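You operate a simulated robot arm through the tools that you are given. There is no shell and no other tool.

You run a simulated robot arm. Do the job below in one go: nothing can be reset, and whatever is moved stays where it is left.

Task
Tighten the blue plate's screws crosswise: 1, 3, 2, 4.
Fine: with the blue hex key from the hex key stand on the blue cabinet; put it back in its hole; leave the pink key.
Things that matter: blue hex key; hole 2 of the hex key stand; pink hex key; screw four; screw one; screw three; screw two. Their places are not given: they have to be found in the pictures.

It is judged by the outcome, as a careful person would: the job done as asked, and still so three seconds after it is handed in. It fails if anything else is knocked over, pushed out of place, dropped, spilled or broken.

Robot
A 6-joint arm with a fingered hand, fixed in place. Base frame: the origin is at the foot of the arm, x ahead of it, y to its left, z up; the work surface is at about z = 90. Readings come in cm, degrees, newtons and seconds.
With the tool pointing down near the work surface it reaches from about 34 to 76 cm from the base axis. Its first joint turns from -166.0 to 166.0 degrees. Payload 4 kg.
The tool frame sits at the grasp point between the pads (the TCP): z along the fingers, y along the line on which they close. The tips reach 2.6 cm beyond it. Largest opening 14.8 cm; the body of the gripper starts 7.3 cm behind the TCP. The gripper is a hand of 3 fingers: y runs from the thumb to the fingers, the wrist lies at [0, 0, -23.9] in the tool frame, and closing takes about 1.5 s.
Orientation is that of the tool frame in the base frame, as a unit quaternion [x, y, z, w]. With the fingers straight down and closing along the base's y, the tool's x points along the base's -x, its y along +y and its z along -z.

Tools
- The arm moves only by the tool arm_command. Its argument "moves" is a list of rows, each an object (a shift or turn left out is 0, a gripper value left out holds the last) with "rot": the turn, a rotation vector about the tool's x, y, z in degrees, a list of three; "dp": the shift along the tool's x, y, z in cm, a list of three. In form: [{"rot": [ax, ay, az], "dp": [x, y, z]}, ...]. A call has 1 to 20 rows; each row is the pose to reach, as a shift and turn from the pose commanded when the call began, along the tool's axes at that moment. "grip" is the finger opening in cm, from 0 to 14.8, set as the call begins (left out, the last holds). Rows are played at 5 a second. More than 5 cm and 8.6 degrees between two rows, or a gripper value outside its range, and nothing of the call is played. A pose out of reach is approached as far as the arm can. The call stops where the force on the tool passes 40 N (or 10 N more than at its start, if that is more) or the arm is blocked; 0.2 s more then pass. The fingers move at their own pace (about 15.3 cm/s each) and stop on an object; they squeeze with about 29 N. The grip force told is the motor's: it shows also when the fingers shut on nothing. Time passes only in rows, and 0.2 s behind the last, so rows that repeat a pose let the fingers close. It gives the time, the measured TCP pose, the force on the tool (base axes), the opening and the grip force at its end, in the units of the frame above (readings bear some noise), with the torque about the TCP (base axes, N m) and any sound that the robot's microphone picked up.
- Cameras (640 x 400 px; columns grow to the right, rows downward): "scene" is fixed at [4.32, 49.39, 160.74]; the picture's right is [-0.26, -0.96, 0.00], its down [-0.69, 0.19, -0.70] and it looks along [0.68, -0.18, -0.71] (base axes); focal length 323 px, centre (320, 200). "wrist" rides on the gripper at [6.8, -3.9, -9] in the tool frame; the picture's right is [0.50, 0.87, 0.00], its down [-0.66, 0.38, -0.65] and it looks along [-0.57, 0.33, 0.76] (tool axes); focal length 222 px, centre (320, 200).
- capture(camera): a new picture of that camera. No time passes.
- move_column(by): slides the trunk up (or, below 0, down) by that many cm; the arm rides with it, the base frame stays. It gives what a move gives, with no picture.
- move_fingers(finger1, finger2, thumb_bend): sets how far each is bent, from 0 (flat) to 1 (curled in); at 0.3 the hand is open as for a grip, at 0.7 the pads meet at the TCP. One left out holds its place. A second passes; each finger stops where it meets its share of the squeeze, and holds until it gets a number again. A gripper value or a shape takes the hand back. It gives what a move gives, with no picture; readings hold the bend of each and the force on the fingers (four entries, about 0 where the hand has none), thumb and palm.
- hand_shape(shape): the hand has 3 fingers and takes this shape, open, in about a second: jaw (thumb against the fingers, like two jaws); tri (thumb and two fingers); tip (a fingertip pinch); poke (one finger out to press); point (the index stretched); flat (the hand flat); cup (the hand cupped); fist (a fist). The gripper value then closes the fingers along that shape, each until it touches; the sizes above hold for jaw. It gives what a move gives, with no picture.
- point_at(camera, pixels): there is no depth. For up to 12 entries [column, row, z] of the newest picture of that camera ("zoom" is the newest enlarged one), the place [x, y] in the base frame at which the ray of that pixel passes the height z, good to about 0.3 cm, but the place of the scene camera against the robot may be out by one fixed shift of up to 1.2 cm in any direction. No time passes.
- enlarge(camera, box): a new picture of the part [left, top, right, bottom] of that camera's present view, enlarged. No time passes.
- hand_in(): hands the job in; it is judged then, once.

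Open the gripper and draw the arm clear of the work before you hand the job in, unless the task says otherwise.

The tools are called after "Request:" as name(argument=value, ...) on one line, values as JSON. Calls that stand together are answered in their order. arm_command: Moves the arm, as the interface text tells. Its arguments: {"type":"object","properties":{"moves":{"type":"array","items":{"type":"object","properties":{"rot":{"type":"array","items":{"type":"number"}},"dp":{"type":"array","items":{"type":"number"}}}}},"grip":{"type":"number"}},"required":["moves"]} The other tools are called the same way: move_column (by) slides the trunk up or down; hand_shape (shape) gives the hand a shape; move_fingers (finger1, finger2, thumb_bend) moves the fingers one by one; capture (camera) takes a picture; point_at (camera, pixels) gives the place at which the rays of pixels pass given heights; enlarge (camera, box) takes an enlarged picture of a part of a camera's view; hand_in () hands the job in.

At the start:

```text
t: 0.0
position: [47.27, 21.82, 128.1]
tcp_rot: [0.0, 1.0, 0.0, 0.001]
ft_force: [-0.5, 0.0, -0.3]
moment: [-0.02, 0.01, 0.02]
gripper_width: 14.78
finger_force: 0.0
shape: jaw
bend: [0.3, 0.3, 0.3]
finger forces: [0.1, 0.0, 0.0, 0.0, 0.1, 0.0]
trunk travel left (down, up): [-52.5, 6.5]
```

scene: 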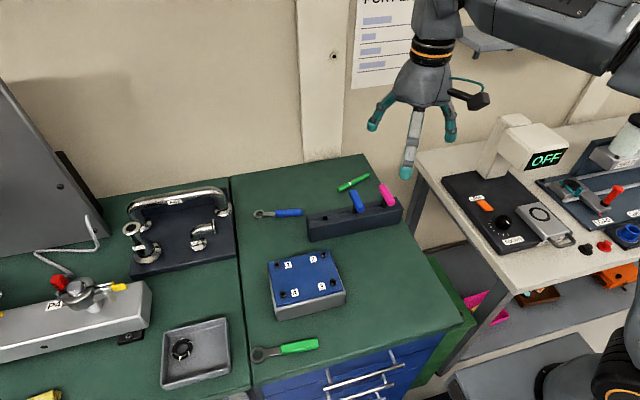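
wrist: 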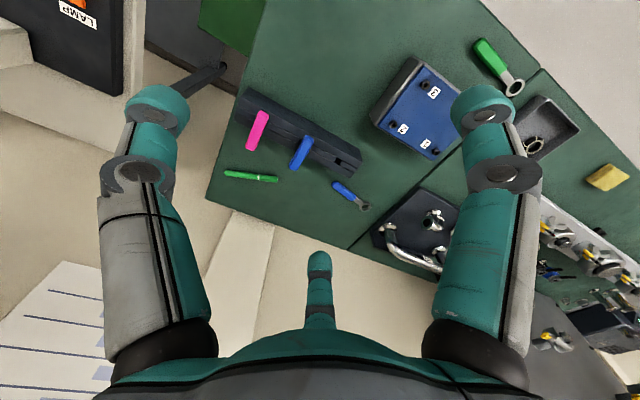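

The scene picture shows the stand around (355,215) with a blue key near (356,200) and a pink key near (387,193), and the blue plate around (305,280) with numbered screws. I enlarge both areas to see the details.

Request:
enlarge(camera="scene", box=[240, 160, 420, 272])

Request:
enlarge(camera="scene", box=[250, 235, 360, 325])

Request:
enlarge(camera="wrist", box=[210, 40, 480, 210])

```text
3.56 times, centred on (330, 216) of scene
```

zoom: 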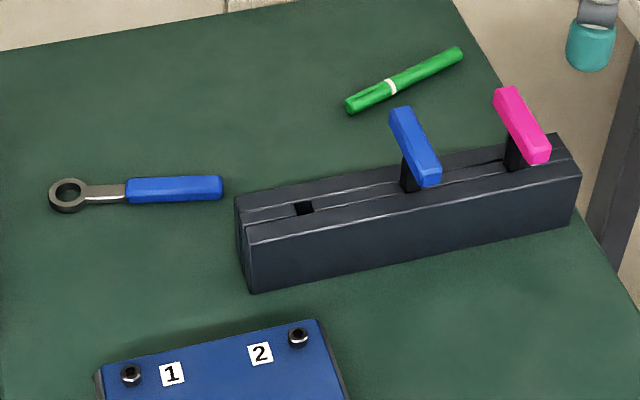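

```text
4.44 times, centred on (305, 280) of scene
```

zoom: 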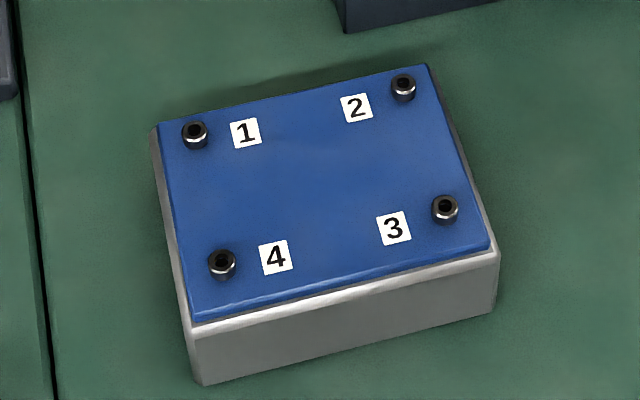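

```text
2.35 times, centred on (345, 125) of wrist
```

zoom: 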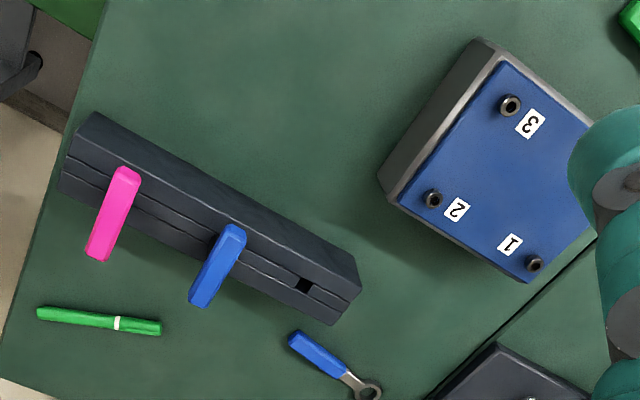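

Blue key stands in the middle hole of the stand (zoom 218,265 in the wrist view), pink in the end hole, and the screws sit at the plate corners. I ask for the places at several candidate heights from both cameras.

Request:
point_at(camera="wrist", pixels=[[302, 152, 90], [302, 152, 95], [302, 152, 100], [338, 160, 95], [338, 160, 90], [258, 130, 100], [415, 84, 95], [382, 124, 95], [426, 152, 95], [415, 84, 98], [382, 124, 98], [426, 152, 98]])

Request:
point_at(camera="scene", pixels=[[356, 200, 90], [356, 200, 95], [356, 200, 100], [325, 218, 95], [325, 218, 90], [387, 195, 100], [349, 282, 95], [342, 255, 95], [294, 265, 95], [349, 282, 98], [342, 255, 98], [294, 265, 98]])

```text
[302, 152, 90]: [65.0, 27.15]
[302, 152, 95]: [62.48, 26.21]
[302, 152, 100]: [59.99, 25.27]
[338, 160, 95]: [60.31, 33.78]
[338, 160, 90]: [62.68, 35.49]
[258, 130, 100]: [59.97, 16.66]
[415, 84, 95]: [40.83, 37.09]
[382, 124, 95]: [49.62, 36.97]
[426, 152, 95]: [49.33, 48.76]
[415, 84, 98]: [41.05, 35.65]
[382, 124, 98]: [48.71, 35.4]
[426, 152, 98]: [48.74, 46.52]
```

```text
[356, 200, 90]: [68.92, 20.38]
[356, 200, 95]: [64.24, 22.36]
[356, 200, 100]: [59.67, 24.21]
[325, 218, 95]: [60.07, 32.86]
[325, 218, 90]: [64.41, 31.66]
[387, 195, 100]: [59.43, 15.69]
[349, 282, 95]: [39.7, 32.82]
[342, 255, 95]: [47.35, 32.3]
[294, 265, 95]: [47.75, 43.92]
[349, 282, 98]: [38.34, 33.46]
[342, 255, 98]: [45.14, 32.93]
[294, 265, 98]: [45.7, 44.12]
```

I lower the hand 10 cm straight down to view the stand closer and from a second height.

Request:
arm_command(moves=[{"dp": [0, 0, 3]}, {"dp": [0, 0, 6]}, {"dp": [0, 0, 9]}, {"dp": [0, 0, 11]}])

Request:
capture(camera="wrist")

Request:
enlarge(camera="wrist", box=[230, 90, 410, 202])

```text
t: 1.0
position: [47.28, 21.79, 117.13]
tcp_rot: [0.0, 1.0, 0.0, 0.0]
ft_force: [-0.3, 0.1, 0.2]
moment: [-0.03, -0.01, 0.01]
gripper_width: 14.8
finger_force: 0.2
shape: jaw
bend: [0.3, 0.3, 0.3]
finger forces: [0.1, 0.0, 0.0, 0.0, 0.1, 0.1]
trunk travel left (down, up): [-52.5, 6.5]
```

```text
taken
```

wrist: 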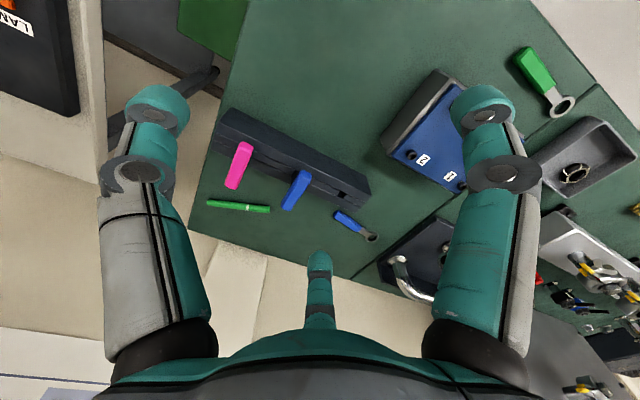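

```text
3.56 times, centred on (320, 146) of wrist
```

zoom: 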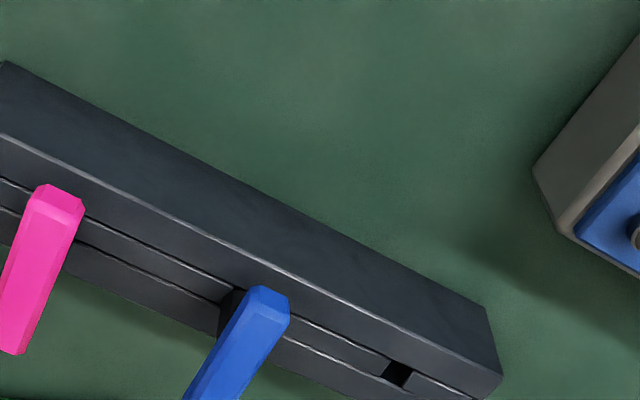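

The stand's top is near z≈98 and the blue handle about z≈101, near (59.5,24.8). I go lower and slightly ahead for a close view of the key and stand.

Request:
arm_command(moves=[{"dp": [-2, 0, 3]}, {"dp": [-3, 0, 6]}, {"dp": [-3, 0, 8]}])

Request:
capture(camera="wrist")

Request:
enlarge(camera="wrist", box=[210, 100, 400, 220])

```text
t: 1.8
position: [50.22, 21.62, 108.94]
tcp_rot: [0.0, 1.0, 0.0, 0.001]
ft_force: [0.3, 0.2, 0.5]
moment: [0.01, 0.02, -0.01]
gripper_width: 14.81
finger_force: 0.0
shape: jaw
bend: [0.3, 0.3, 0.3]
finger forces: [0.0, 0.0, 0.1, 0.1, 0.0, 0.0]
trunk travel left (down, up): [-52.5, 6.5]
```

```text
taken
```

wrist: 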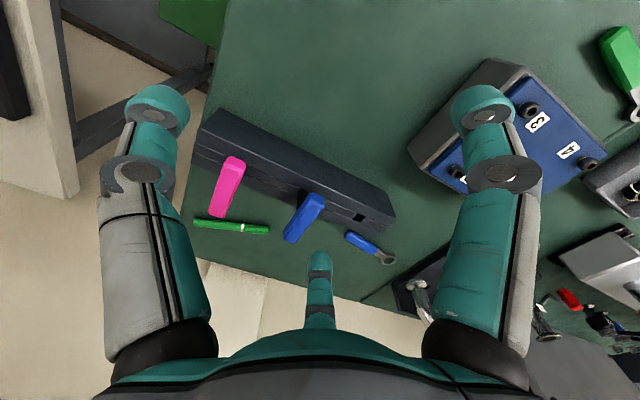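

```text
3.33 times, centred on (305, 160) of wrist
```

zoom: 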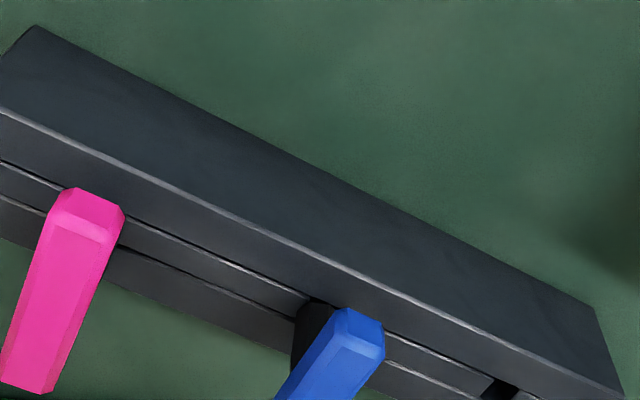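

The blue key's handle now sits at about (304,218) in the wrist picture; I move 4 cm ahead so it comes to the picture centre and gives a second view of it.

Request:
arm_command(moves=[{"dp": [-2, 0, 0]}, {"dp": [-4, 0, 0]}, {"dp": [-4, 0, 0]}])

Request:
capture(camera="wrist")

Request:
enlarge(camera="wrist", box=[230, 100, 390, 200])

```text
t: 2.6
position: [54.17, 21.77, 109.01]
tcp_rot: [0.0, 1.0, 0.0, -0.001]
ft_force: [0.8, -0.1, 0.6]
moment: [0.04, -0.01, -0.02]
gripper_width: 14.79
finger_force: 0.0
shape: jaw
bend: [0.3, 0.3, 0.3]
finger forces: [0.1, 0.0, 0.1, 0.0, 0.0, 0.1]
trunk travel left (down, up): [-52.5, 6.5]
```

```text
taken
```

wrist: 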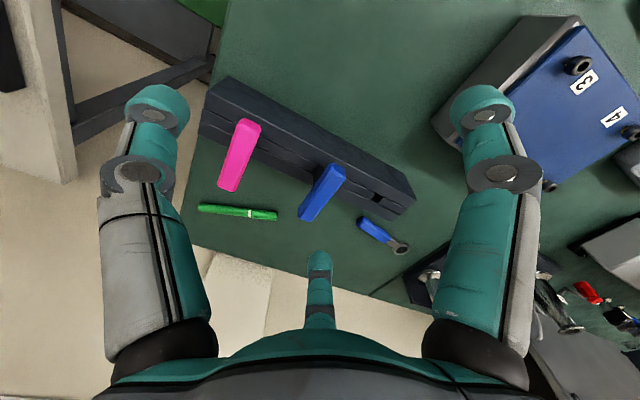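

```text
4.00 times, centred on (310, 150) of wrist
```

zoom: 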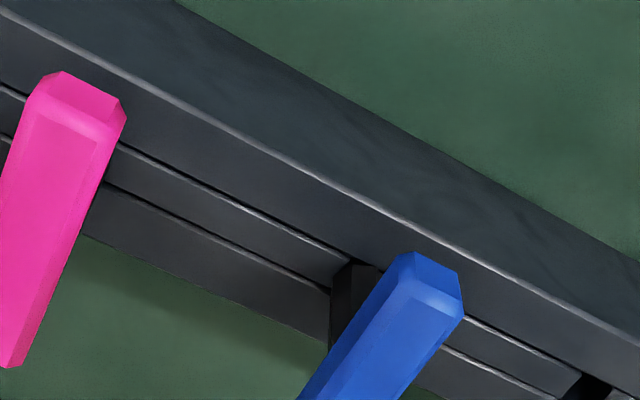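

The shaft enters the stand near (59.3,24.5) by the rays, with the handle lying along base x. Next I move back toward the plate, to about (34,30,112), to look at the four screws.

Request:
arm_command(moves=[{"dp": [4, 1.6, -1]}, {"dp": [8, 3.2, -2]}, {"dp": [12, 4.8, -3]}, {"dp": [16, 6.5, -3]}, {"dp": [20, 8.2, -3]}, {"dp": [20, 8.2, -3]}])

Request:
capture(camera="wrist")

Request:
enlarge(camera="wrist", box=[240, 120, 448, 250])

```text
t: 4.0
position: [34.51, 29.94, 112.07]
tcp_rot: [-0.001, 1.0, 0.001, 0.0]
ft_force: [0.5, -0.3, 0.4]
moment: [0.02, 0.0, -0.03]
gripper_width: 14.78
finger_force: 0.1
shape: jaw
bend: [0.3, 0.3, 0.3]
finger forces: [0.0, 0.0, 0.1, 0.1, 0.0, 0.1]
trunk travel left (down, up): [-52.5, 6.5]
```

```text
taken
```

wrist: 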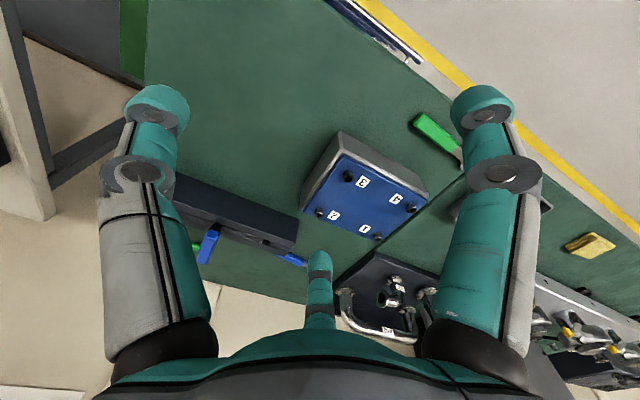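

```text
3.08 times, centred on (344, 185) of wrist
```

zoom: 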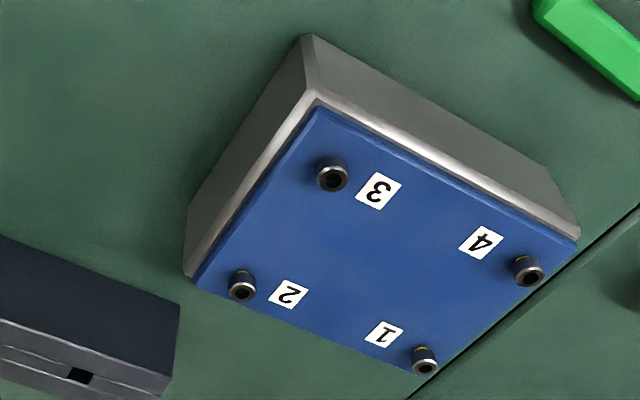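

Stereo puts the screw tops at about z=98.1: screw 1 (47.5,48.3), 2 (47.6,37.2), 3 (40.1,37.2), 4 (40.1,48.3). The three fingers look spread 120° apart, so I close the hand partly in free air to see how they travel.

Request:
arm_command(moves=[{"dp": [0, 0, 0]}, {"dp": [0, 0, 0]}, {"dp": [0, 0, 0]}, {"dp": [0, 0, 0]}, {"dp": [0, 0, 0]}], grip=6)

Request:
capture(camera="wrist")

Request:
capture(camera="scene")

```text
t: 5.2
position: [34.49, 30.01, 112.12]
tcp_rot: [-0.001, 1.0, 0.001, 0.001]
ft_force: [0.2, 0.7, -0.1]
moment: [0.01, -0.03, -0.05]
gripper_width: 6.05
finger_force: 0.0
shape: jaw
bend: [0.77, 0.77, 0.7]
finger forces: [0.0, 0.0, 0.0, 0.0, 0.0, 0.1]
trunk travel left (down, up): [-52.5, 6.5]
```

```text
taken
```

wrist: 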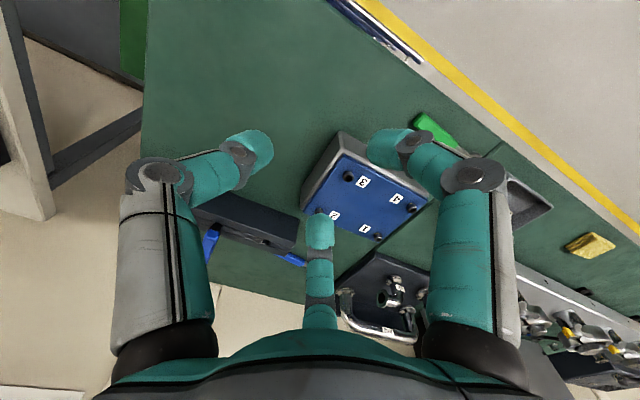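

```text
taken
```

scene: 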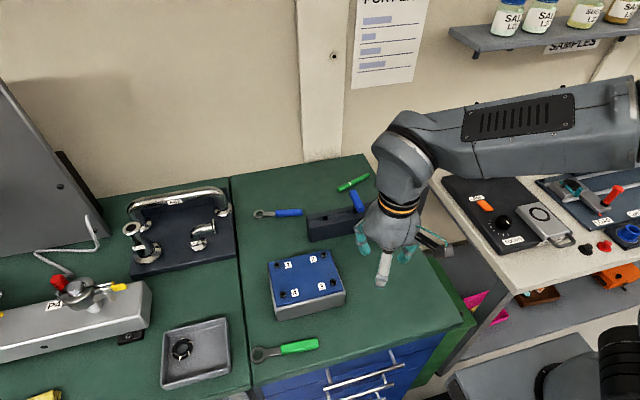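

Closing is centric: thumb tip at (255,145), fingers at (382,143) and (320,215). I try the "tip" shape in the air to see whether it opposes the fingers better for a bar handle.

Request:
hand_shape(shape="tip")

Request:
capture(camera="wrist")

Request:
hand_shape(shape="tri")

Request:
capture(camera="wrist")

```text
t: 6.1
position: [34.54, 29.98, 112.18]
tcp_rot: [0.0, 1.0, 0.0, 0.0]
ft_force: [0.3, 1.1, -0.1]
moment: [0.01, -0.01, -0.02]
gripper_width: 14.79
finger_force: 0.1
shape: tip
bend: [0.3, 0.3, 0.3]
finger forces: [0.0, 0.1, 0.0, 0.0, 0.1, 0.1]
trunk travel left (down, up): [-52.5, 6.5]
```

```text
taken
```

wrist: 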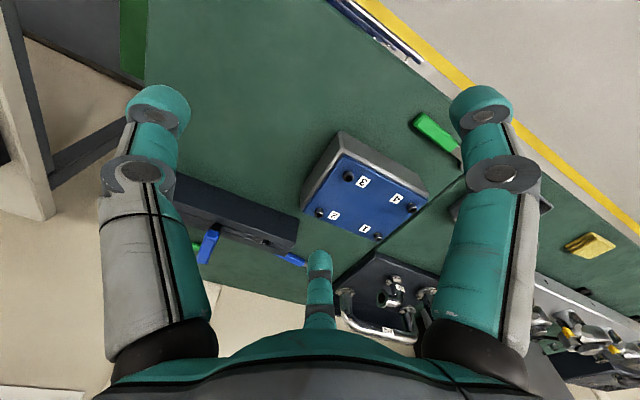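

```text
t: 7.0
position: [34.52, 30.03, 112.18]
tcp_rot: [0.001, 1.0, 0.0, 0.0]
ft_force: [-0.1, 0.1, -0.2]
moment: [0.03, 0.0, 0.0]
gripper_width: 14.8
finger_force: 0.0
shape: tri
bend: [0.3, 0.3, 0.3]
finger forces: [0.0, 0.1, 0.1, 0.0, 0.0, 0.0]
trunk travel left (down, up): [-52.5, 6.5]
```

```text
taken
```

wrist: 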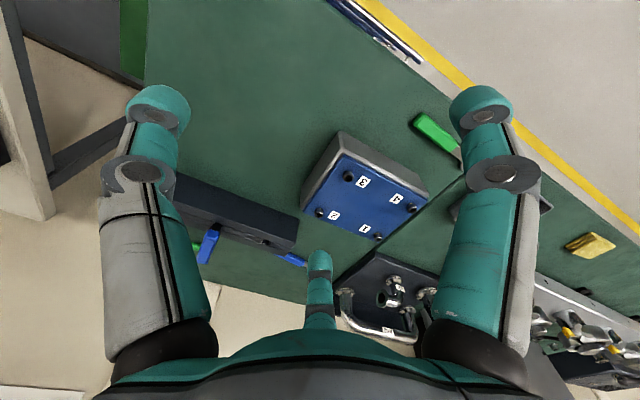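

All open shapes look alike, so the hand is a fixed 120° three-finger hand. I go back to jaw and close to about 2 cm in the air to see the geometry of the closed grip.

Request:
hand_shape(shape="jaw")

Request:
arm_command(moves=[{"dp": [0, 0, 0]}, {"dp": [0, 0, 0]}, {"dp": [0, 0, 0]}, {"dp": [0, 0, 0]}, {"dp": [0, 0, 0]}, {"dp": [0, 0, 0]}, {"dp": [0, 0, 0]}], grip=1.5)

Request:
capture(camera="wrist")

Request:
enlarge(camera="scene", box=[320, 160, 480, 300])

```text
t: 7.9
position: [34.56, 29.94, 112.25]
tcp_rot: [0.0, 1.0, 0.0, 0.0]
ft_force: [0.6, 0.6, -0.3]
moment: [0.01, -0.03, -0.03]
gripper_width: 14.79
finger_force: 0.0
shape: jaw
bend: [0.3, 0.3, 0.3]
finger forces: [0.0, 0.0, 0.0, 0.0, 0.0, 0.0]
trunk travel left (down, up): [-52.5, 6.5]
```

```text
t: 9.5
position: [34.57, 30.0, 112.15]
tcp_rot: [0.0, 1.0, 0.0, -0.001]
ft_force: [-0.4, 0.1, 0.1]
moment: [0.01, 0.02, -0.02]
gripper_width: 1.53
finger_force: 0.0
shape: jaw
bend: [0.73, 0.73, 0.7]
finger forces: [0.0, 0.1, 0.0, 0.0, 0.1, 0.0]
trunk travel left (down, up): [-52.5, 6.5]
```

```text
taken
```

wrist: 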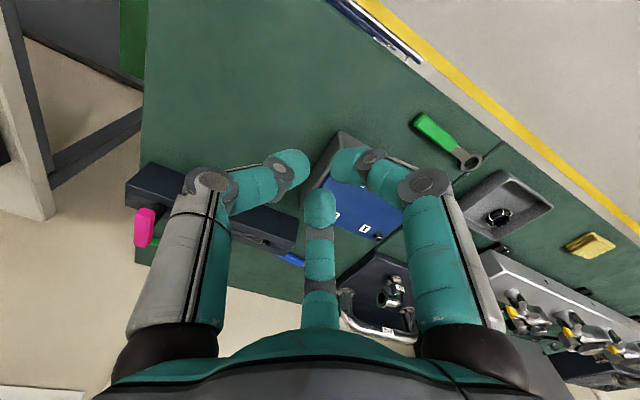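

```text
2.86 times, centred on (400, 230) of scene
```

zoom: 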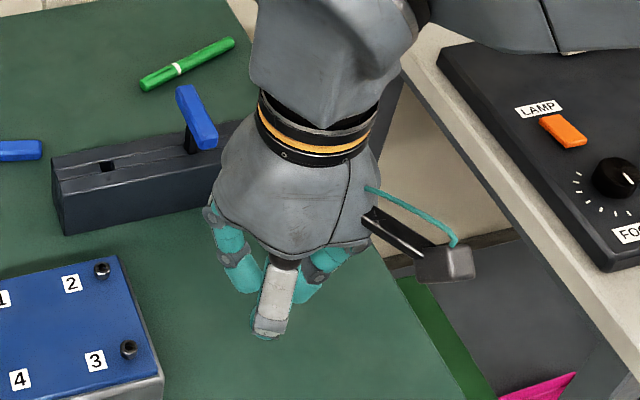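

At this opening the tips meet symmetrically round the TCP. Before gripping I test how far the wrist can turn about the tool's z in free air, clockwise seen from above first.

Request:
arm_command(moves=[{"rot": [0, 0, 8.5]}, {"rot": [0, 0, 17]}, {"rot": [0, 0, 25.5]}, {"rot": [0, 0, 34]}, {"rot": [0, 0, 42.5]}, {"rot": [0, 0, 51]}, {"rot": [0, 0, 59.5]}, {"rot": [0, 0, 68]}, {"rot": [0, 0, 76.5]}, {"rot": [0, 0, 85]}, {"rot": [0, 0, 93.5]}, {"rot": [0, 0, 102]}, {"rot": [0, 0, 110.5]}, {"rot": [0, 0, 119]}, {"rot": [0, 0, 127.5]}, {"rot": [0, 0, 136]}, {"rot": [0, 0, 144.5]}, {"rot": [0, 0, 153]}, {"rot": [0, 0, 160]}, {"rot": [0, 0, 160]}], grip=9)

```text
t: 13.7
position: [34.27, 30.01, 111.97]
tcp_rot: [0.985, 0.172, 0.0, 0.0]
ft_force: [0.1, 0.7, 0.0]
moment: [0.03, -0.01, 0.02]
gripper_width: 8.92
finger_force: 0.2
shape: jaw
bend: [0.32, 0.32, 0.7]
finger forces: [0.1, 0.0, 0.0, 0.1, 0.0, 0.0]
trunk travel left (down, up): [-52.5, 6.5]
```

It turned the full +160° without trouble. I continue to learn where the limit lies.

Request:
arm_command(moves=[{"rot": [0, 0, 8.5]}, {"rot": [0, 0, 17]}, {"rot": [0, 0, 25.5]}, {"rot": [0, 0, 34]}, {"rot": [0, 0, 42.5]}, {"rot": [0, 0, 51]}, {"rot": [0, 0, 59.5]}, {"rot": [0, 0, 68]}, {"rot": [0, 0, 76.5]}, {"rot": [0, 0, 85]}, {"rot": [0, 0, 93.5]}, {"rot": [0, 0, 102]}, {"rot": [0, 0, 110]}, {"rot": [0, 0, 110]}])

```text
t: 16.7
position: [43.18, 19.04, 119.5]
tcp_rot: [0.731, -0.681, -0.03, 0.009]
ft_force: [1.1, 0.1, -0.5]
moment: [0.02, -0.02, -0.04]
gripper_width: 8.95
finger_force: 0.1
shape: jaw
bend: [0.32, 0.32, 0.7]
finger forces: [0.0, 0.0, 0.0, 0.1, 0.0, 0.0]
out of reach, approached as far as the arm can: row 10, 11, 12, 13, 14
trunk travel left (down, up): [-52.5, 6.5]
```

The limit lies at about +240° from the start orientation, so there's ample clockwise range from the start orientation. I turn back the way I came.

Request:
arm_command(moves=[{"rot": [0, 0, -8]}, {"rot": [0, 0, -16]}, {"rot": [0, 0, -24]}, {"rot": [0, 0, -32]}, {"rot": [0, 0, -40]}, {"rot": [0, 0, -48]}, {"rot": [0, 0, -56]}, {"rot": [0, 0, -64]}, {"rot": [0, 0, -72]}, {"rot": [0, 0, -80]}, {"rot": [0, 0, -88]}, {"rot": [0, 0, -96]}, {"rot": [0, 0, -104]}, {"rot": [0, 0, -110]}, {"rot": [0, 0, -110]}])

```text
t: 19.9
position: [42.88, 19.21, 119.03]
tcp_rot: [0.977, 0.21, -0.024, -0.019]
ft_force: [-0.3, -0.4, 1.0]
moment: [-0.01, 0.0, 0.01]
gripper_width: 8.95
finger_force: 0.1
shape: jaw
bend: [0.32, 0.32, 0.7]
finger forces: [0.0, 0.0, 0.0, 0.1, 0.0, 0.0]
trunk travel left (down, up): [-52.5, 6.5]
```

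The pose was re-based where the arm had got to, with a slight tilt (quaternion [0.977,0.21,-0.024,-0.019]). I turn back about 155.8° to the straight-down start orientation, undoing the tilt too.

Request:
arm_command(moves=[{"rot": [-0.2, -0.16, -8.19]}, {"rot": [-0.4, -0.32, -16.39]}, {"rot": [-0.6, -0.48, -24.58]}, {"rot": [-0.8, -0.64, -32.78]}, {"rot": [-1.0, -0.8, -40.97]}, {"rot": [-1.21, -0.96, -49.17]}, {"rot": [-1.41, -1.12, -57.36]}, {"rot": [-1.61, -1.28, -65.56]}, {"rot": [-1.81, -1.44, -73.75]}, {"rot": [-2.01, -1.6, -81.95]}, {"rot": [-2.21, -1.75, -90.14]}, {"rot": [-2.41, -1.91, -98.34]}, {"rot": [-2.61, -2.07, -106.53]}, {"rot": [-2.81, -2.23, -114.73]}, {"rot": [-3.02, -2.39, -122.92]}, {"rot": [-3.22, -2.55, -131.12]}, {"rot": [-3.42, -2.71, -139.31]}, {"rot": [-3.62, -2.87, -147.5]}, {"rot": [-3.82, -3.03, -155.7]}, {"rot": [-3.82, -3.03, -155.7]}])

```text
t: 24.1
position: [43.0, 19.09, 119.13]
tcp_rot: [0.0, 1.0, 0.001, 0.0]
ft_force: [-1.1, -0.1, -0.9]
moment: [-0.02, -0.01, 0.01]
gripper_width: 8.97
finger_force: 0.1
shape: jaw
bend: [0.32, 0.32, 0.7]
finger forces: [0.0, 0.0, 0.0, 0.0, 0.1, 0.2]
trunk travel left (down, up): [-52.5, 6.5]
```

Straight down again at (43,19.1,119.1). The bend reading [0.32,0.32,0.7] suggests the thumb isn't opening with the fingers, so I look at the hand.

Request:
capture(camera="wrist")

Request:
enlarge(camera="scene", box=[320, 100, 480, 240])

```text
taken
```

wrist: 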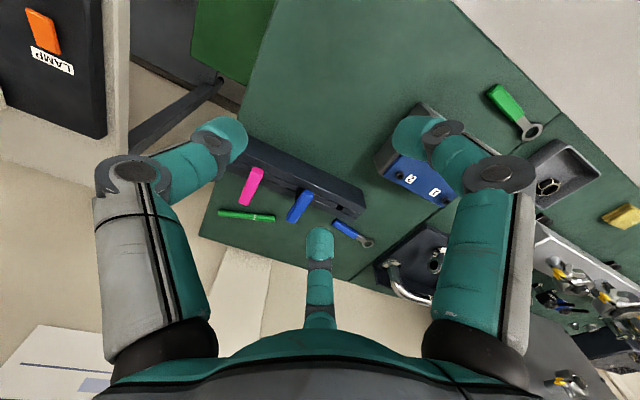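

```text
2.86 times, centred on (400, 170) of scene
```

zoom: 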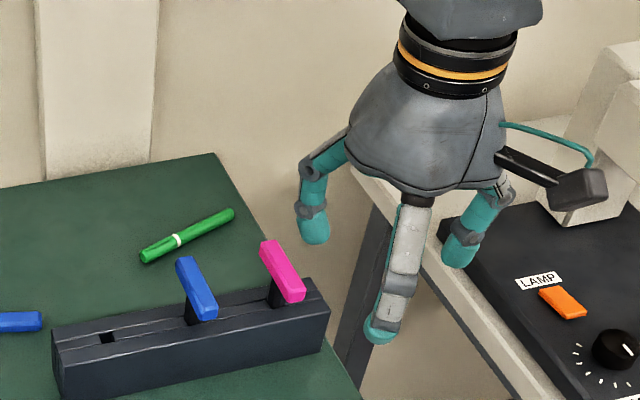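

The fingers are symmetric after all. I enlarge the wrist view of the key for another ray set to refine the handle's place.

Request:
enlarge(camera="wrist", box=[225, 130, 385, 230])

```text
4.00 times, centred on (305, 180) of wrist
```

zoom: 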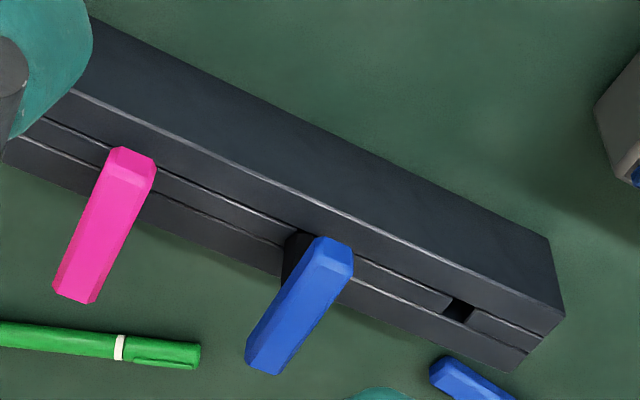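

I ask for exact rays (two heights each) for hole 1, the handle ends and middle, and the shaft foot from this view.

Request:
point_at(camera="zoom", pixels=[[458, 309, 96], [458, 309, 102], [317, 237, 96], [317, 237, 102], [350, 252, 96], [350, 252, 102], [247, 350, 96], [247, 350, 102], [283, 374, 96], [283, 374, 102], [295, 240, 96], [295, 240, 98]])

```text
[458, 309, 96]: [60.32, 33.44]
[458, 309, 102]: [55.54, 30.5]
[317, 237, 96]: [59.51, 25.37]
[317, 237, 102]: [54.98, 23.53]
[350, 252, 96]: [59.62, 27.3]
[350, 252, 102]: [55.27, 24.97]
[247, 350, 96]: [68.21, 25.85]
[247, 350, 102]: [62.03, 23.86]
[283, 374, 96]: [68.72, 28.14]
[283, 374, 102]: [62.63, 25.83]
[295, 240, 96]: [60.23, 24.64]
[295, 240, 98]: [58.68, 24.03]
```

Now I move to (54,21.8,111) for a second, steeper viewpoint with the fingers narrowed to 7.5 cm.

Request:
arm_command(moves=[{"dp": [-3, 0.7, 2]}, {"dp": [-6, 1.4, 4]}, {"dp": [-9, 2.1, 6]}, {"dp": [-11, 2.7, 8]}, {"dp": [-11, 2.7, 8]}, {"dp": [-11, 2.7, 8]}], grip=7.5)

Request:
capture(camera="wrist")

Request:
enlarge(camera="wrist", box=[240, 130, 400, 230])

```text
t: 25.5
position: [53.83, 21.78, 111.14]
tcp_rot: [0.001, 1.0, 0.001, -0.001]
ft_force: [0.3, 0.1, 0.2]
moment: [-0.02, 0.01, -0.02]
gripper_width: 7.54
finger_force: 0.0
shape: jaw
bend: [0.36, 0.36, 0.7]
finger forces: [0.0, 0.0, 0.0, 0.1, 0.0, 0.1]
trunk travel left (down, up): [-52.5, 6.5]
```

```text
taken
```

wrist: 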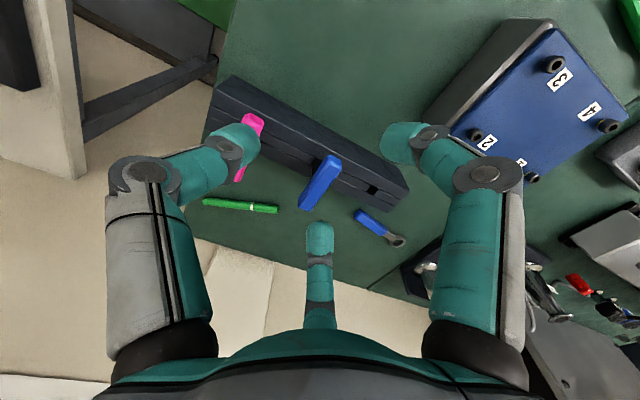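

```text
4.00 times, centred on (320, 180) of wrist
```

zoom: 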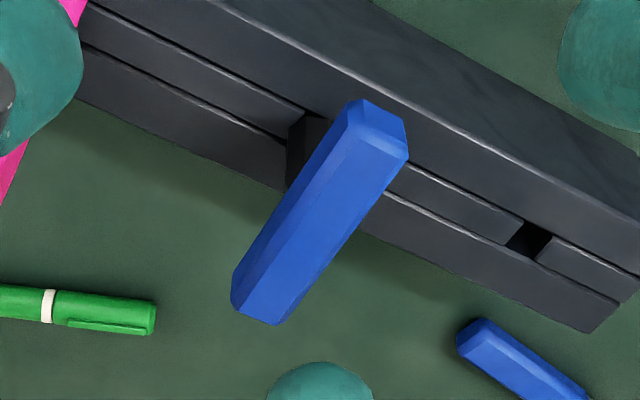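

This view shows the whole blue handle, (360,98) to (275,325) in the zoom, plus hole 1 at (530,240). I get the rays for the same features.

Request:
point_at(camera="zoom", pixels=[[530, 240, 96], [530, 240, 102], [360, 98, 96], [360, 98, 102], [405, 120, 96], [405, 120, 102], [232, 303, 96], [232, 303, 102], [275, 325, 96], [275, 325, 102], [304, 112, 96], [304, 112, 98]])

```text
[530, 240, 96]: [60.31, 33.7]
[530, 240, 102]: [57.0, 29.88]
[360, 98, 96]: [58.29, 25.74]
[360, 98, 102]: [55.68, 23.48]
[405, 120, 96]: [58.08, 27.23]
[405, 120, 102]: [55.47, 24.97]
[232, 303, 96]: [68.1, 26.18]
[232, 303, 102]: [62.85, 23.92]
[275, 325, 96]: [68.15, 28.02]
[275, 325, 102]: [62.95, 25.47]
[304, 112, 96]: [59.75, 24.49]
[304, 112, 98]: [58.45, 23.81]
```

The handle spans about x 56.4–63.2, y 24.0–25.8, z 99.9–101.4. With the thumb on the −y side its knuckle would pass close over the pink key, so I turn the hand 180° here (z=111, clear of everything) to put the thumb on the empty-hole side.

Request:
arm_command(moves=[{"rot": [0, 0, 8.5]}, {"rot": [0, 0, 17]}, {"rot": [0, 0, 25.5]}, {"rot": [0, 0, 34]}, {"rot": [0, 0, 42.5]}, {"rot": [0, 0, 51]}, {"rot": [0, 0, 59.5]}, {"rot": [0, 0, 68]}, {"rot": [0, 0, 76.5]}, {"rot": [0, 0, 85]}, {"rot": [0, 0, 93.5]}, {"rot": [0, 0, 102]}, {"rot": [0, 0, 110.5]}, {"rot": [0, 0, 119]}, {"rot": [0, 0, 127.5]}, {"rot": [0, 0, 136]}, {"rot": [0, 0, 144.5]}, {"rot": [0, 0, 153]}, {"rot": [0, 0, 161.5]}, {"rot": [0, 0, 170]}])

Request:
arm_command(moves=[{"rot": [0, 0, 5]}, {"rot": [0, 0, 10]}, {"rot": [0, 0, 10]}])

Request:
capture(camera="wrist")

```text
t: 29.7
position: [53.87, 21.96, 111.14]
tcp_rot: [0.996, 0.086, -0.001, 0.0]
ft_force: [0.6, 0.1, -0.6]
moment: [0.0, -0.02, 0.02]
gripper_width: 7.55
finger_force: 0.0
shape: jaw
bend: [0.36, 0.36, 0.7]
finger forces: [0.0, 0.0, 0.0, 0.1, 0.0, 0.0]
trunk travel left (down, up): [-52.5, 6.5]
```

```text
t: 30.5
position: [53.9, 21.95, 111.13]
tcp_rot: [1.0, -0.002, 0.0, -0.001]
ft_force: [0.3, -0.3, 0.0]
moment: [0.01, -0.01, -0.03]
gripper_width: 7.54
finger_force: 0.1
shape: jaw
bend: [0.36, 0.36, 0.7]
finger forces: [0.0, 0.0, 0.1, 0.0, 0.0, 0.1]
trunk travel left (down, up): [-52.5, 6.5]
```

```text
taken
```

wrist: 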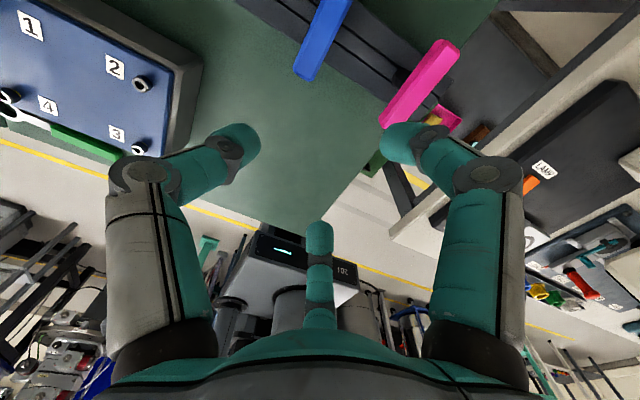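

Now tool x is base +x and tool y is base −y. I move over the handle at (59.8,24.95), still at z=111.

Request:
arm_command(moves=[{"dp": [2, -1, 0]}, {"dp": [4, -2, 0]}, {"dp": [5.9, -3, 0]}, {"dp": [5.9, -3, 0]}])

Request:
capture(camera="wrist")

Request:
enlarge(camera="wrist", box=[240, 80, 400, 180])

```text
t: 31.5
position: [59.76, 24.89, 111.09]
tcp_rot: [1.0, -0.001, -0.001, -0.001]
ft_force: [-0.2, -0.4, -0.5]
moment: [0.01, 0.0, 0.01]
gripper_width: 7.56
finger_force: 0.1
shape: jaw
bend: [0.36, 0.36, 0.7]
finger forces: [0.0, 0.0, 0.1, 0.1, 0.0, 0.0]
trunk travel left (down, up): [-52.5, 6.5]
```

```text
taken
```

wrist: 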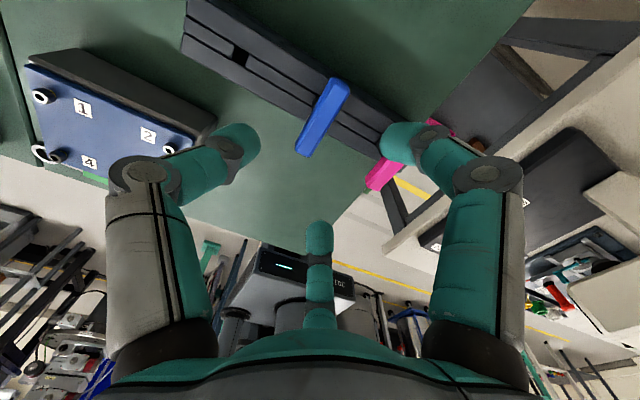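

```text
4.00 times, centred on (320, 130) of wrist
```

zoom: 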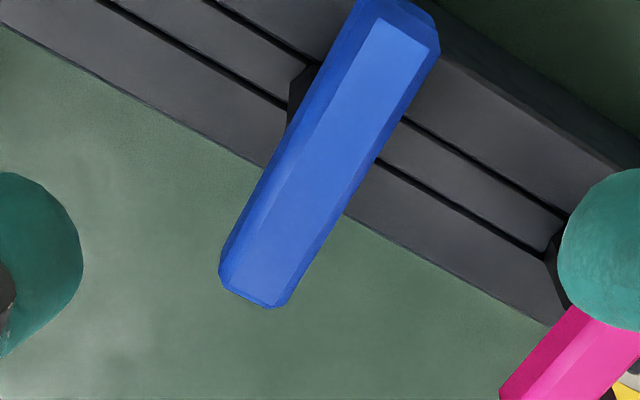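

The handle's top face is centred at about zoom (330,155), a little above where the tool axis should project (320,126 full). I get its corner rays at the top height.

Request:
point_at(camera="zoom", pixels=[[375, 18, 101.4], [428, 48, 101.4], [231, 288, 101.4], [268, 297, 101.4], [330, 155, 101.4], [330, 155, 100.4], [350, 5, 100.5], [222, 275, 100.5], [440, 50, 100.5], [288, 305, 100.5], [305, 75, 96.4], [555, 245, 96.4]])

```text
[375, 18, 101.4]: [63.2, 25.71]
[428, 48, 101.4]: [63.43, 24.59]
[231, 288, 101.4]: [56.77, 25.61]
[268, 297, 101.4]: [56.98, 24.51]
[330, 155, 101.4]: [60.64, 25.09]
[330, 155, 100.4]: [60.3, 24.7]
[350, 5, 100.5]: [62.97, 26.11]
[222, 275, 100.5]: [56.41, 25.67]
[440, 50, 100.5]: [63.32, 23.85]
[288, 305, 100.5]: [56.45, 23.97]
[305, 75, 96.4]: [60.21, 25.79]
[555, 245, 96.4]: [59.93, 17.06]
```

The handle centre works out at about (59.85,24.95,100.6), right under the TCP. I descend 10.2 cm slowly with the fingers at 7.5 cm.

Request:
arm_command(moves=[{"dp": [0, 0, 2]}, {"dp": [0, 0, 4]}, {"dp": [0, 0, 5.5]}, {"dp": [0, 0, 6.5]}, {"dp": [0, 0, 7.5]}, {"dp": [0, 0, 8.3]}, {"dp": [0, 0, 9]}, {"dp": [0, 0, 9.6]}, {"dp": [0, 0, 10.2]}, {"dp": [0, 0, 10.2]}])

Request:
capture(camera="wrist")

Request:
enlarge(camera="scene", box=[280, 120, 440, 250])

```text
t: 33.7
position: [59.83, 24.79, 100.86]
tcp_rot: [1.0, -0.001, -0.001, -0.001]
ft_force: [0.3, -0.5, -0.1]
moment: [-0.01, -0.02, -0.03]
gripper_width: 7.53
finger_force: 0.1
shape: jaw
bend: [0.36, 0.36, 0.7]
finger forces: [0.1, 0.0, 0.1, 0.0, 0.1, 0.0]
trunk travel left (down, up): [-52.5, 6.5]
```

```text
taken
```

wrist: 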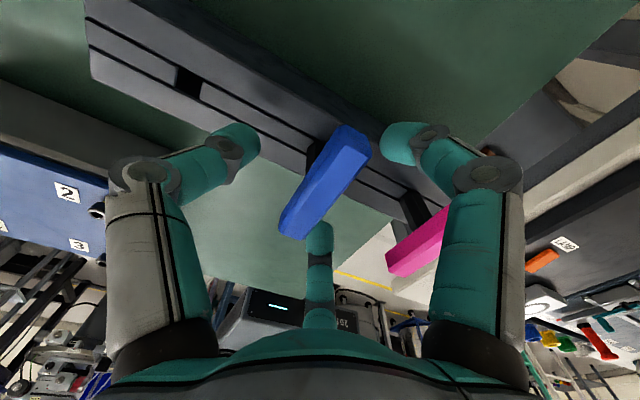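

```text
3.08 times, centred on (360, 185) of scene
```

zoom: 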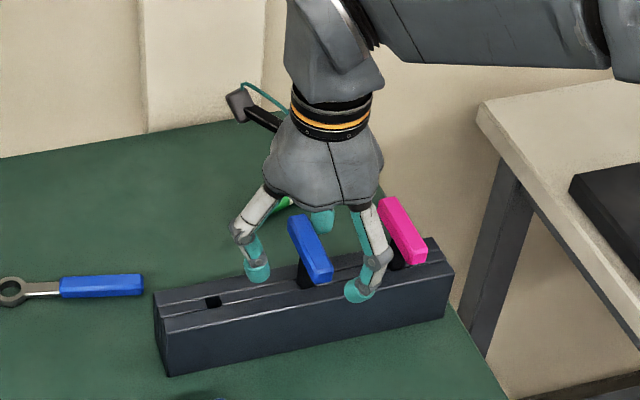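

The handle sits between thumb and fingers, its centre at about (322,186) versus the TCP at (320,200), so it seems a little lower than my TCP. I enlarge to measure.

Request:
enlarge(camera="wrist", box=[240, 110, 420, 250])

```text
2.86 times, centred on (330, 180) of wrist
```

zoom: 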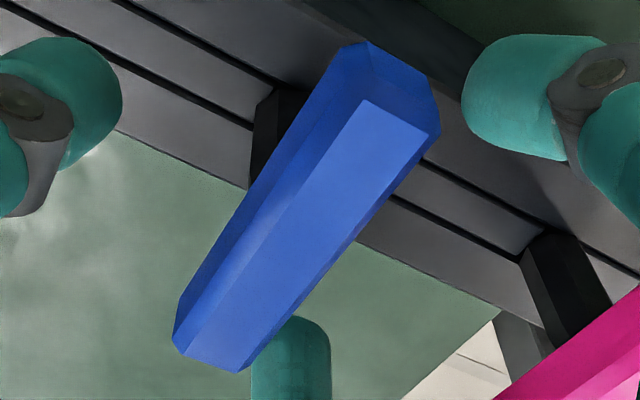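

I query the rays of the top-face corners in this close view, to compare with the higher view.

Request:
point_at(camera="zoom", pixels=[[365, 98, 101.4], [365, 98, 100.4], [427, 130, 101.4], [427, 130, 100.4], [188, 350, 101.4], [188, 350, 100.4], [240, 370, 101.4], [240, 370, 100.4], [270, 90, 96.4], [270, 90, 97.4]])

```text
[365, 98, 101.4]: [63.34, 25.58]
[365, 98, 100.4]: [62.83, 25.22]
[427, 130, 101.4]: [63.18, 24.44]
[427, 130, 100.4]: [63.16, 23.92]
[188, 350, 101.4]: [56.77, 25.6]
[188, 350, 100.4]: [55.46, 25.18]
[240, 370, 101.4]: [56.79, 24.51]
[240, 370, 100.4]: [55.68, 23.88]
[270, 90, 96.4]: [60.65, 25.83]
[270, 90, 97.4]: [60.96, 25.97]
```

The two views agree at z=101.4 for the top face, centred at (60.0,25.05). I nudge the TCP there (+0.15 x, +0.15 y, −0.2 z) and close the fingers on the handle.

Request:
arm_command(moves=[{"dp": [0.15, -0.15, 0.2]}, {"dp": [0.15, -0.15, 0.2]}])

Request:
arm_command(moves=[{"dp": [0, 0, 0]}, {"dp": [0, 0, 0]}, {"dp": [0, 0, 0]}, {"dp": [0, 0, 0]}, {"dp": [0, 0, 0]}, {"dp": [0, 0, 0]}, {"dp": [0, 0, 0]}, {"dp": [0, 0, 0]}, {"dp": [0, 0, 0]}, {"dp": [0, 0, 0]}], grip=0)

Request:
capture(camera="wrist")

Request:
enlarge(camera="scene", box=[280, 120, 440, 250])

```text
t: 34.3
position: [59.86, 24.99, 100.77]
tcp_rot: [1.0, -0.001, -0.001, 0.0]
ft_force: [-0.1, 0.7, 0.7]
moment: [0.03, -0.06, 0.01]
gripper_width: 7.56
finger_force: 0.0
shape: jaw
bend: [0.36, 0.36, 0.7]
finger forces: [0.0, 0.0, 0.1, 0.1, 0.0, 0.1]
trunk travel left (down, up): [-52.5, 6.5]
```

```text
t: 36.5
position: [59.89, 24.89, 100.79]
tcp_rot: [1.0, -0.001, -0.001, -0.001]
ft_force: [0.3, 0.4, 0.1]
moment: [0.13, -0.04, -0.01]
gripper_width: 1.49
finger_force: 28.8
shape: jaw
bend: [0.74, 0.74, 0.7]
finger forces: [20.5, 21.4, 0.1, 0.0, 26.5, 0.1]
trunk travel left (down, up): [-52.5, 6.5]
```

```text
taken
```

wrist: 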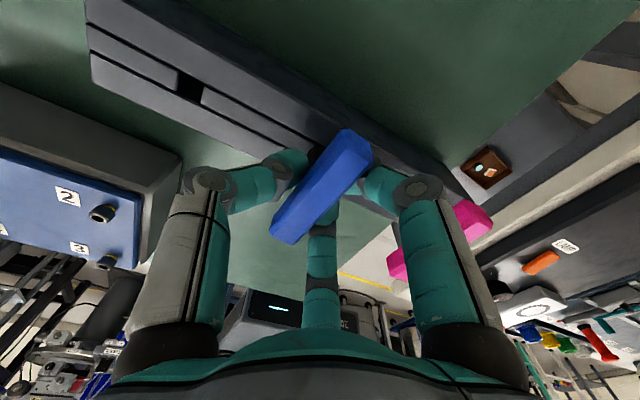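

```text
3.08 times, centred on (360, 185) of scene
```

zoom: 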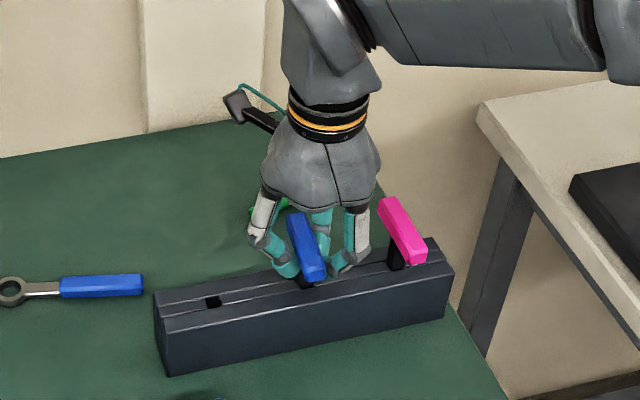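

The fingers hold the handle (opening 1.49 cm, thumb 26 N, fingers about 21 N each). I lift straight up 10 cm.

Request:
arm_command(moves=[{"dp": [0, 0, -0.5]}, {"dp": [0, 0, -1]}, {"dp": [0, 0, -2]}, {"dp": [0, 0, -3]}, {"dp": [0, 0, -4]}, {"dp": [0, 0, -5]}, {"dp": [0, 0, -6]}, {"dp": [0, 0, -7.5]}, {"dp": [0, 0, -9]}, {"dp": [0, 0, -10]}, {"dp": [0, 0, -10]}])

Request:
capture(camera="wrist")

Request:
enlarge(camera="scene", box=[280, 90, 440, 250])

Request:
enlarge(camera="wrist", box=[240, 90, 420, 250])

```text
t: 38.9
position: [59.99, 25.04, 110.66]
tcp_rot: [1.0, -0.001, -0.001, -0.001]
ft_force: [1.1, -0.1, -0.4]
moment: [0.03, -0.01, -0.01]
gripper_width: 1.48
finger_force: 29.2
shape: jaw
bend: [0.74, 0.74, 0.7]
finger forces: [20.1, 21.4, 0.1, 0.0, 26.6, 0.0]
trunk travel left (down, up): [-52.5, 6.5]
```

```text
taken
```

wrist: 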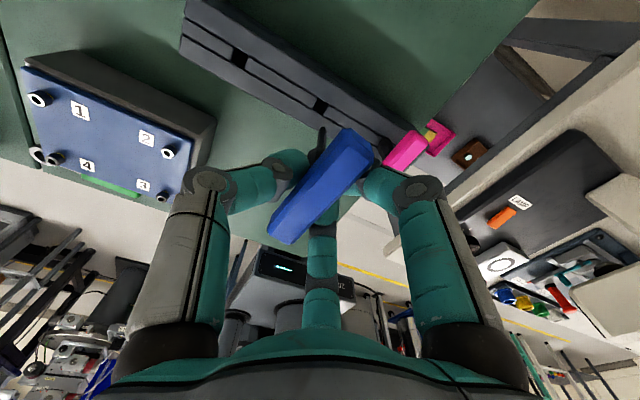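

```text
2.50 times, centred on (360, 170) of scene
```

zoom: 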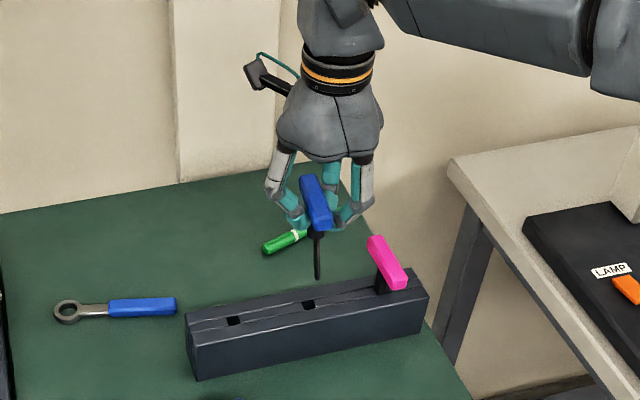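

```text
2.50 times, centred on (330, 170) of wrist
```

zoom: 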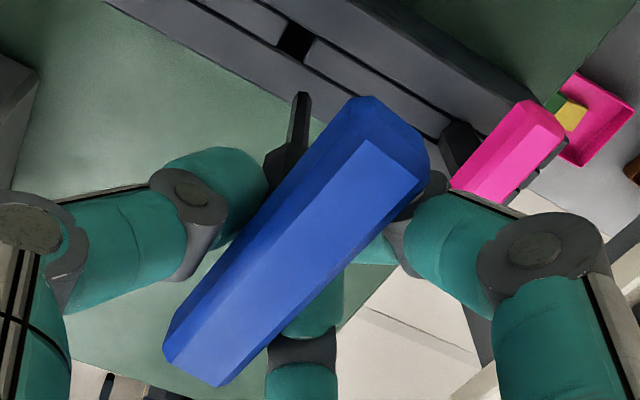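

The key is out, with its thin tip visible at zoom (302,95) and hole 2 empty at zoom (295,40). I get hole 2's place, the tip's ray and the screws' rays from this same view.

Request:
point_at(camera="zoom", pixels=[[295, 40, 96], [295, 40, 97], [302, 95, 101], [302, 95, 102], [302, 95, 100], [285, 165, 106], [285, 165, 108]])

Request:
enlarge(camera="wrist", box=[0, 60, 240, 210])

```text
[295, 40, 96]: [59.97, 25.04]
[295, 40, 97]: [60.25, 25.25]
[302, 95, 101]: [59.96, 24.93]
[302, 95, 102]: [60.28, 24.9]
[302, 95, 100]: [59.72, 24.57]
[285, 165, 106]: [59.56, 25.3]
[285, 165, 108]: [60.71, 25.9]
```

```text
2.67 times, centred on (120, 135) of wrist
```

zoom: 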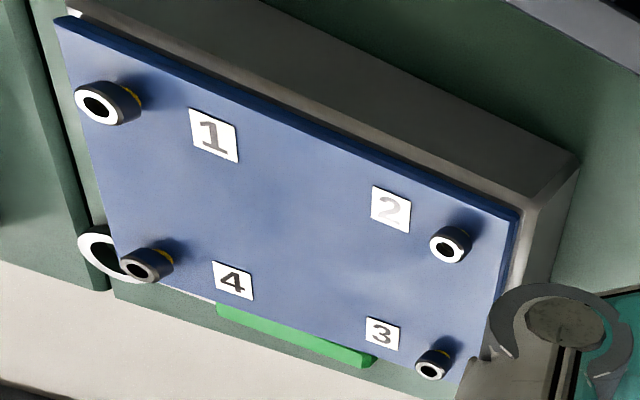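

Hole 2 lies at (59.97,25.04), matching the grip pose, so the key's axis is on the TCP and its tip is about 9.7 cm below it. I now go to above screw 1 (47.5,48.3), turning the hand back by 180° on the way to have the full clockwise range.

Request:
arm_command(moves=[{"dp": [0, 0, -1], "rot": [0, 0, -4]}, {"dp": [0, 0, -2], "rot": [0, 0, -12]}, {"dp": [-1, -1.9, -2], "rot": [0, 0, -20]}, {"dp": [-2.1, -3.9, -2], "rot": [0, 0, -28.5]}, {"dp": [-3.2, -5.9, -2], "rot": [0, 0, -37]}, {"dp": [-4.3, -7.9, -2], "rot": [0, 0, -45.5]}, {"dp": [-5.4, -9.9, -2], "rot": [0, 0, -54]}, {"dp": [-6.5, -12, -2], "rot": [0, 0, -62.5]}, {"dp": [-7.6, -14, -2], "rot": [0, 0, -71]}, {"dp": [-8.7, -16, -2], "rot": [0, 0, -79.5]}, {"dp": [-9.8, -18, -2], "rot": [0, 0, -88]}, {"dp": [-10.9, -20, -2], "rot": [0, 0, -96.5]}, {"dp": [-12, -22, -2], "rot": [0, 0, -105]}, {"dp": [-12.5, -23.3, -2], "rot": [0, 0, -113.5]}, {"dp": [-12.5, -23.3, -2], "rot": [0, 0, -122]}, {"dp": [-12.5, -23.3, -2], "rot": [0, 0, -130.5]}, {"dp": [-12.5, -23.3, -2], "rot": [0, 0, -139]}, {"dp": [-12.5, -23.3, -2], "rot": [0, 0, -147.5]}, {"dp": [-12.5, -23.3, -2], "rot": [0, 0, -156]}, {"dp": [-12.5, -23.3, -2], "rot": [0, 0, -164]}])

Request:
arm_command(moves=[{"rot": [0, 0, -8]}, {"rot": [0, 0, -16]}, {"rot": [0, 0, -16]}])

Request:
capture(camera="wrist")

Request:
capture(camera="scene")

```text
t: 43.1
position: [47.64, 48.33, 112.68]
tcp_rot: [0.14, 0.99, 0.001, -0.001]
ft_force: [0.0, -0.3, -0.6]
moment: [0.01, 0.0, 0.0]
gripper_width: 1.48
finger_force: 29.0
shape: jaw
bend: [0.74, 0.74, 0.7]
finger forces: [20.8, 21.7, 0.1, 0.0, 26.4, 0.0]
trunk travel left (down, up): [-52.5, 6.5]
```

```text
t: 43.9
position: [47.45, 48.21, 112.92]
tcp_rot: [0.0, 1.0, 0.001, -0.001]
ft_force: [0.1, -0.9, -1.6]
moment: [0.01, -0.01, 0.02]
gripper_width: 1.45
finger_force: 29.1
shape: jaw
bend: [0.74, 0.74, 0.7]
finger forces: [20.9, 21.7, 0.0, 0.0, 26.6, 0.0]
trunk travel left (down, up): [-52.5, 6.5]
```

```text
taken
```

wrist: 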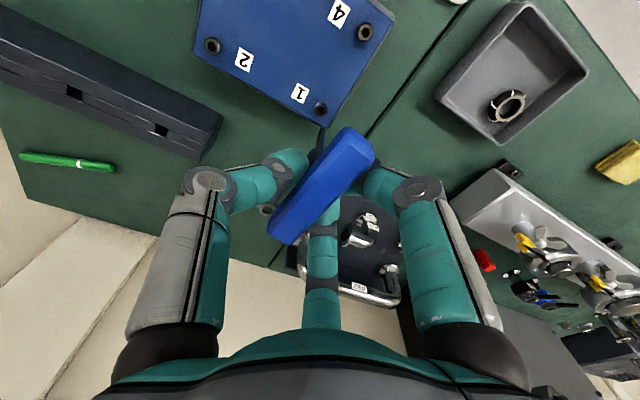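

```text
taken
```

scene: 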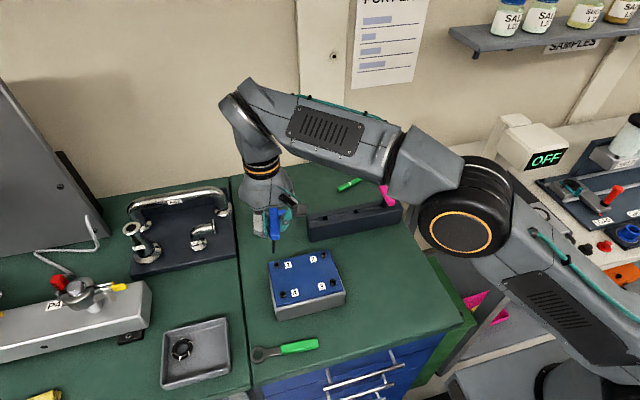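

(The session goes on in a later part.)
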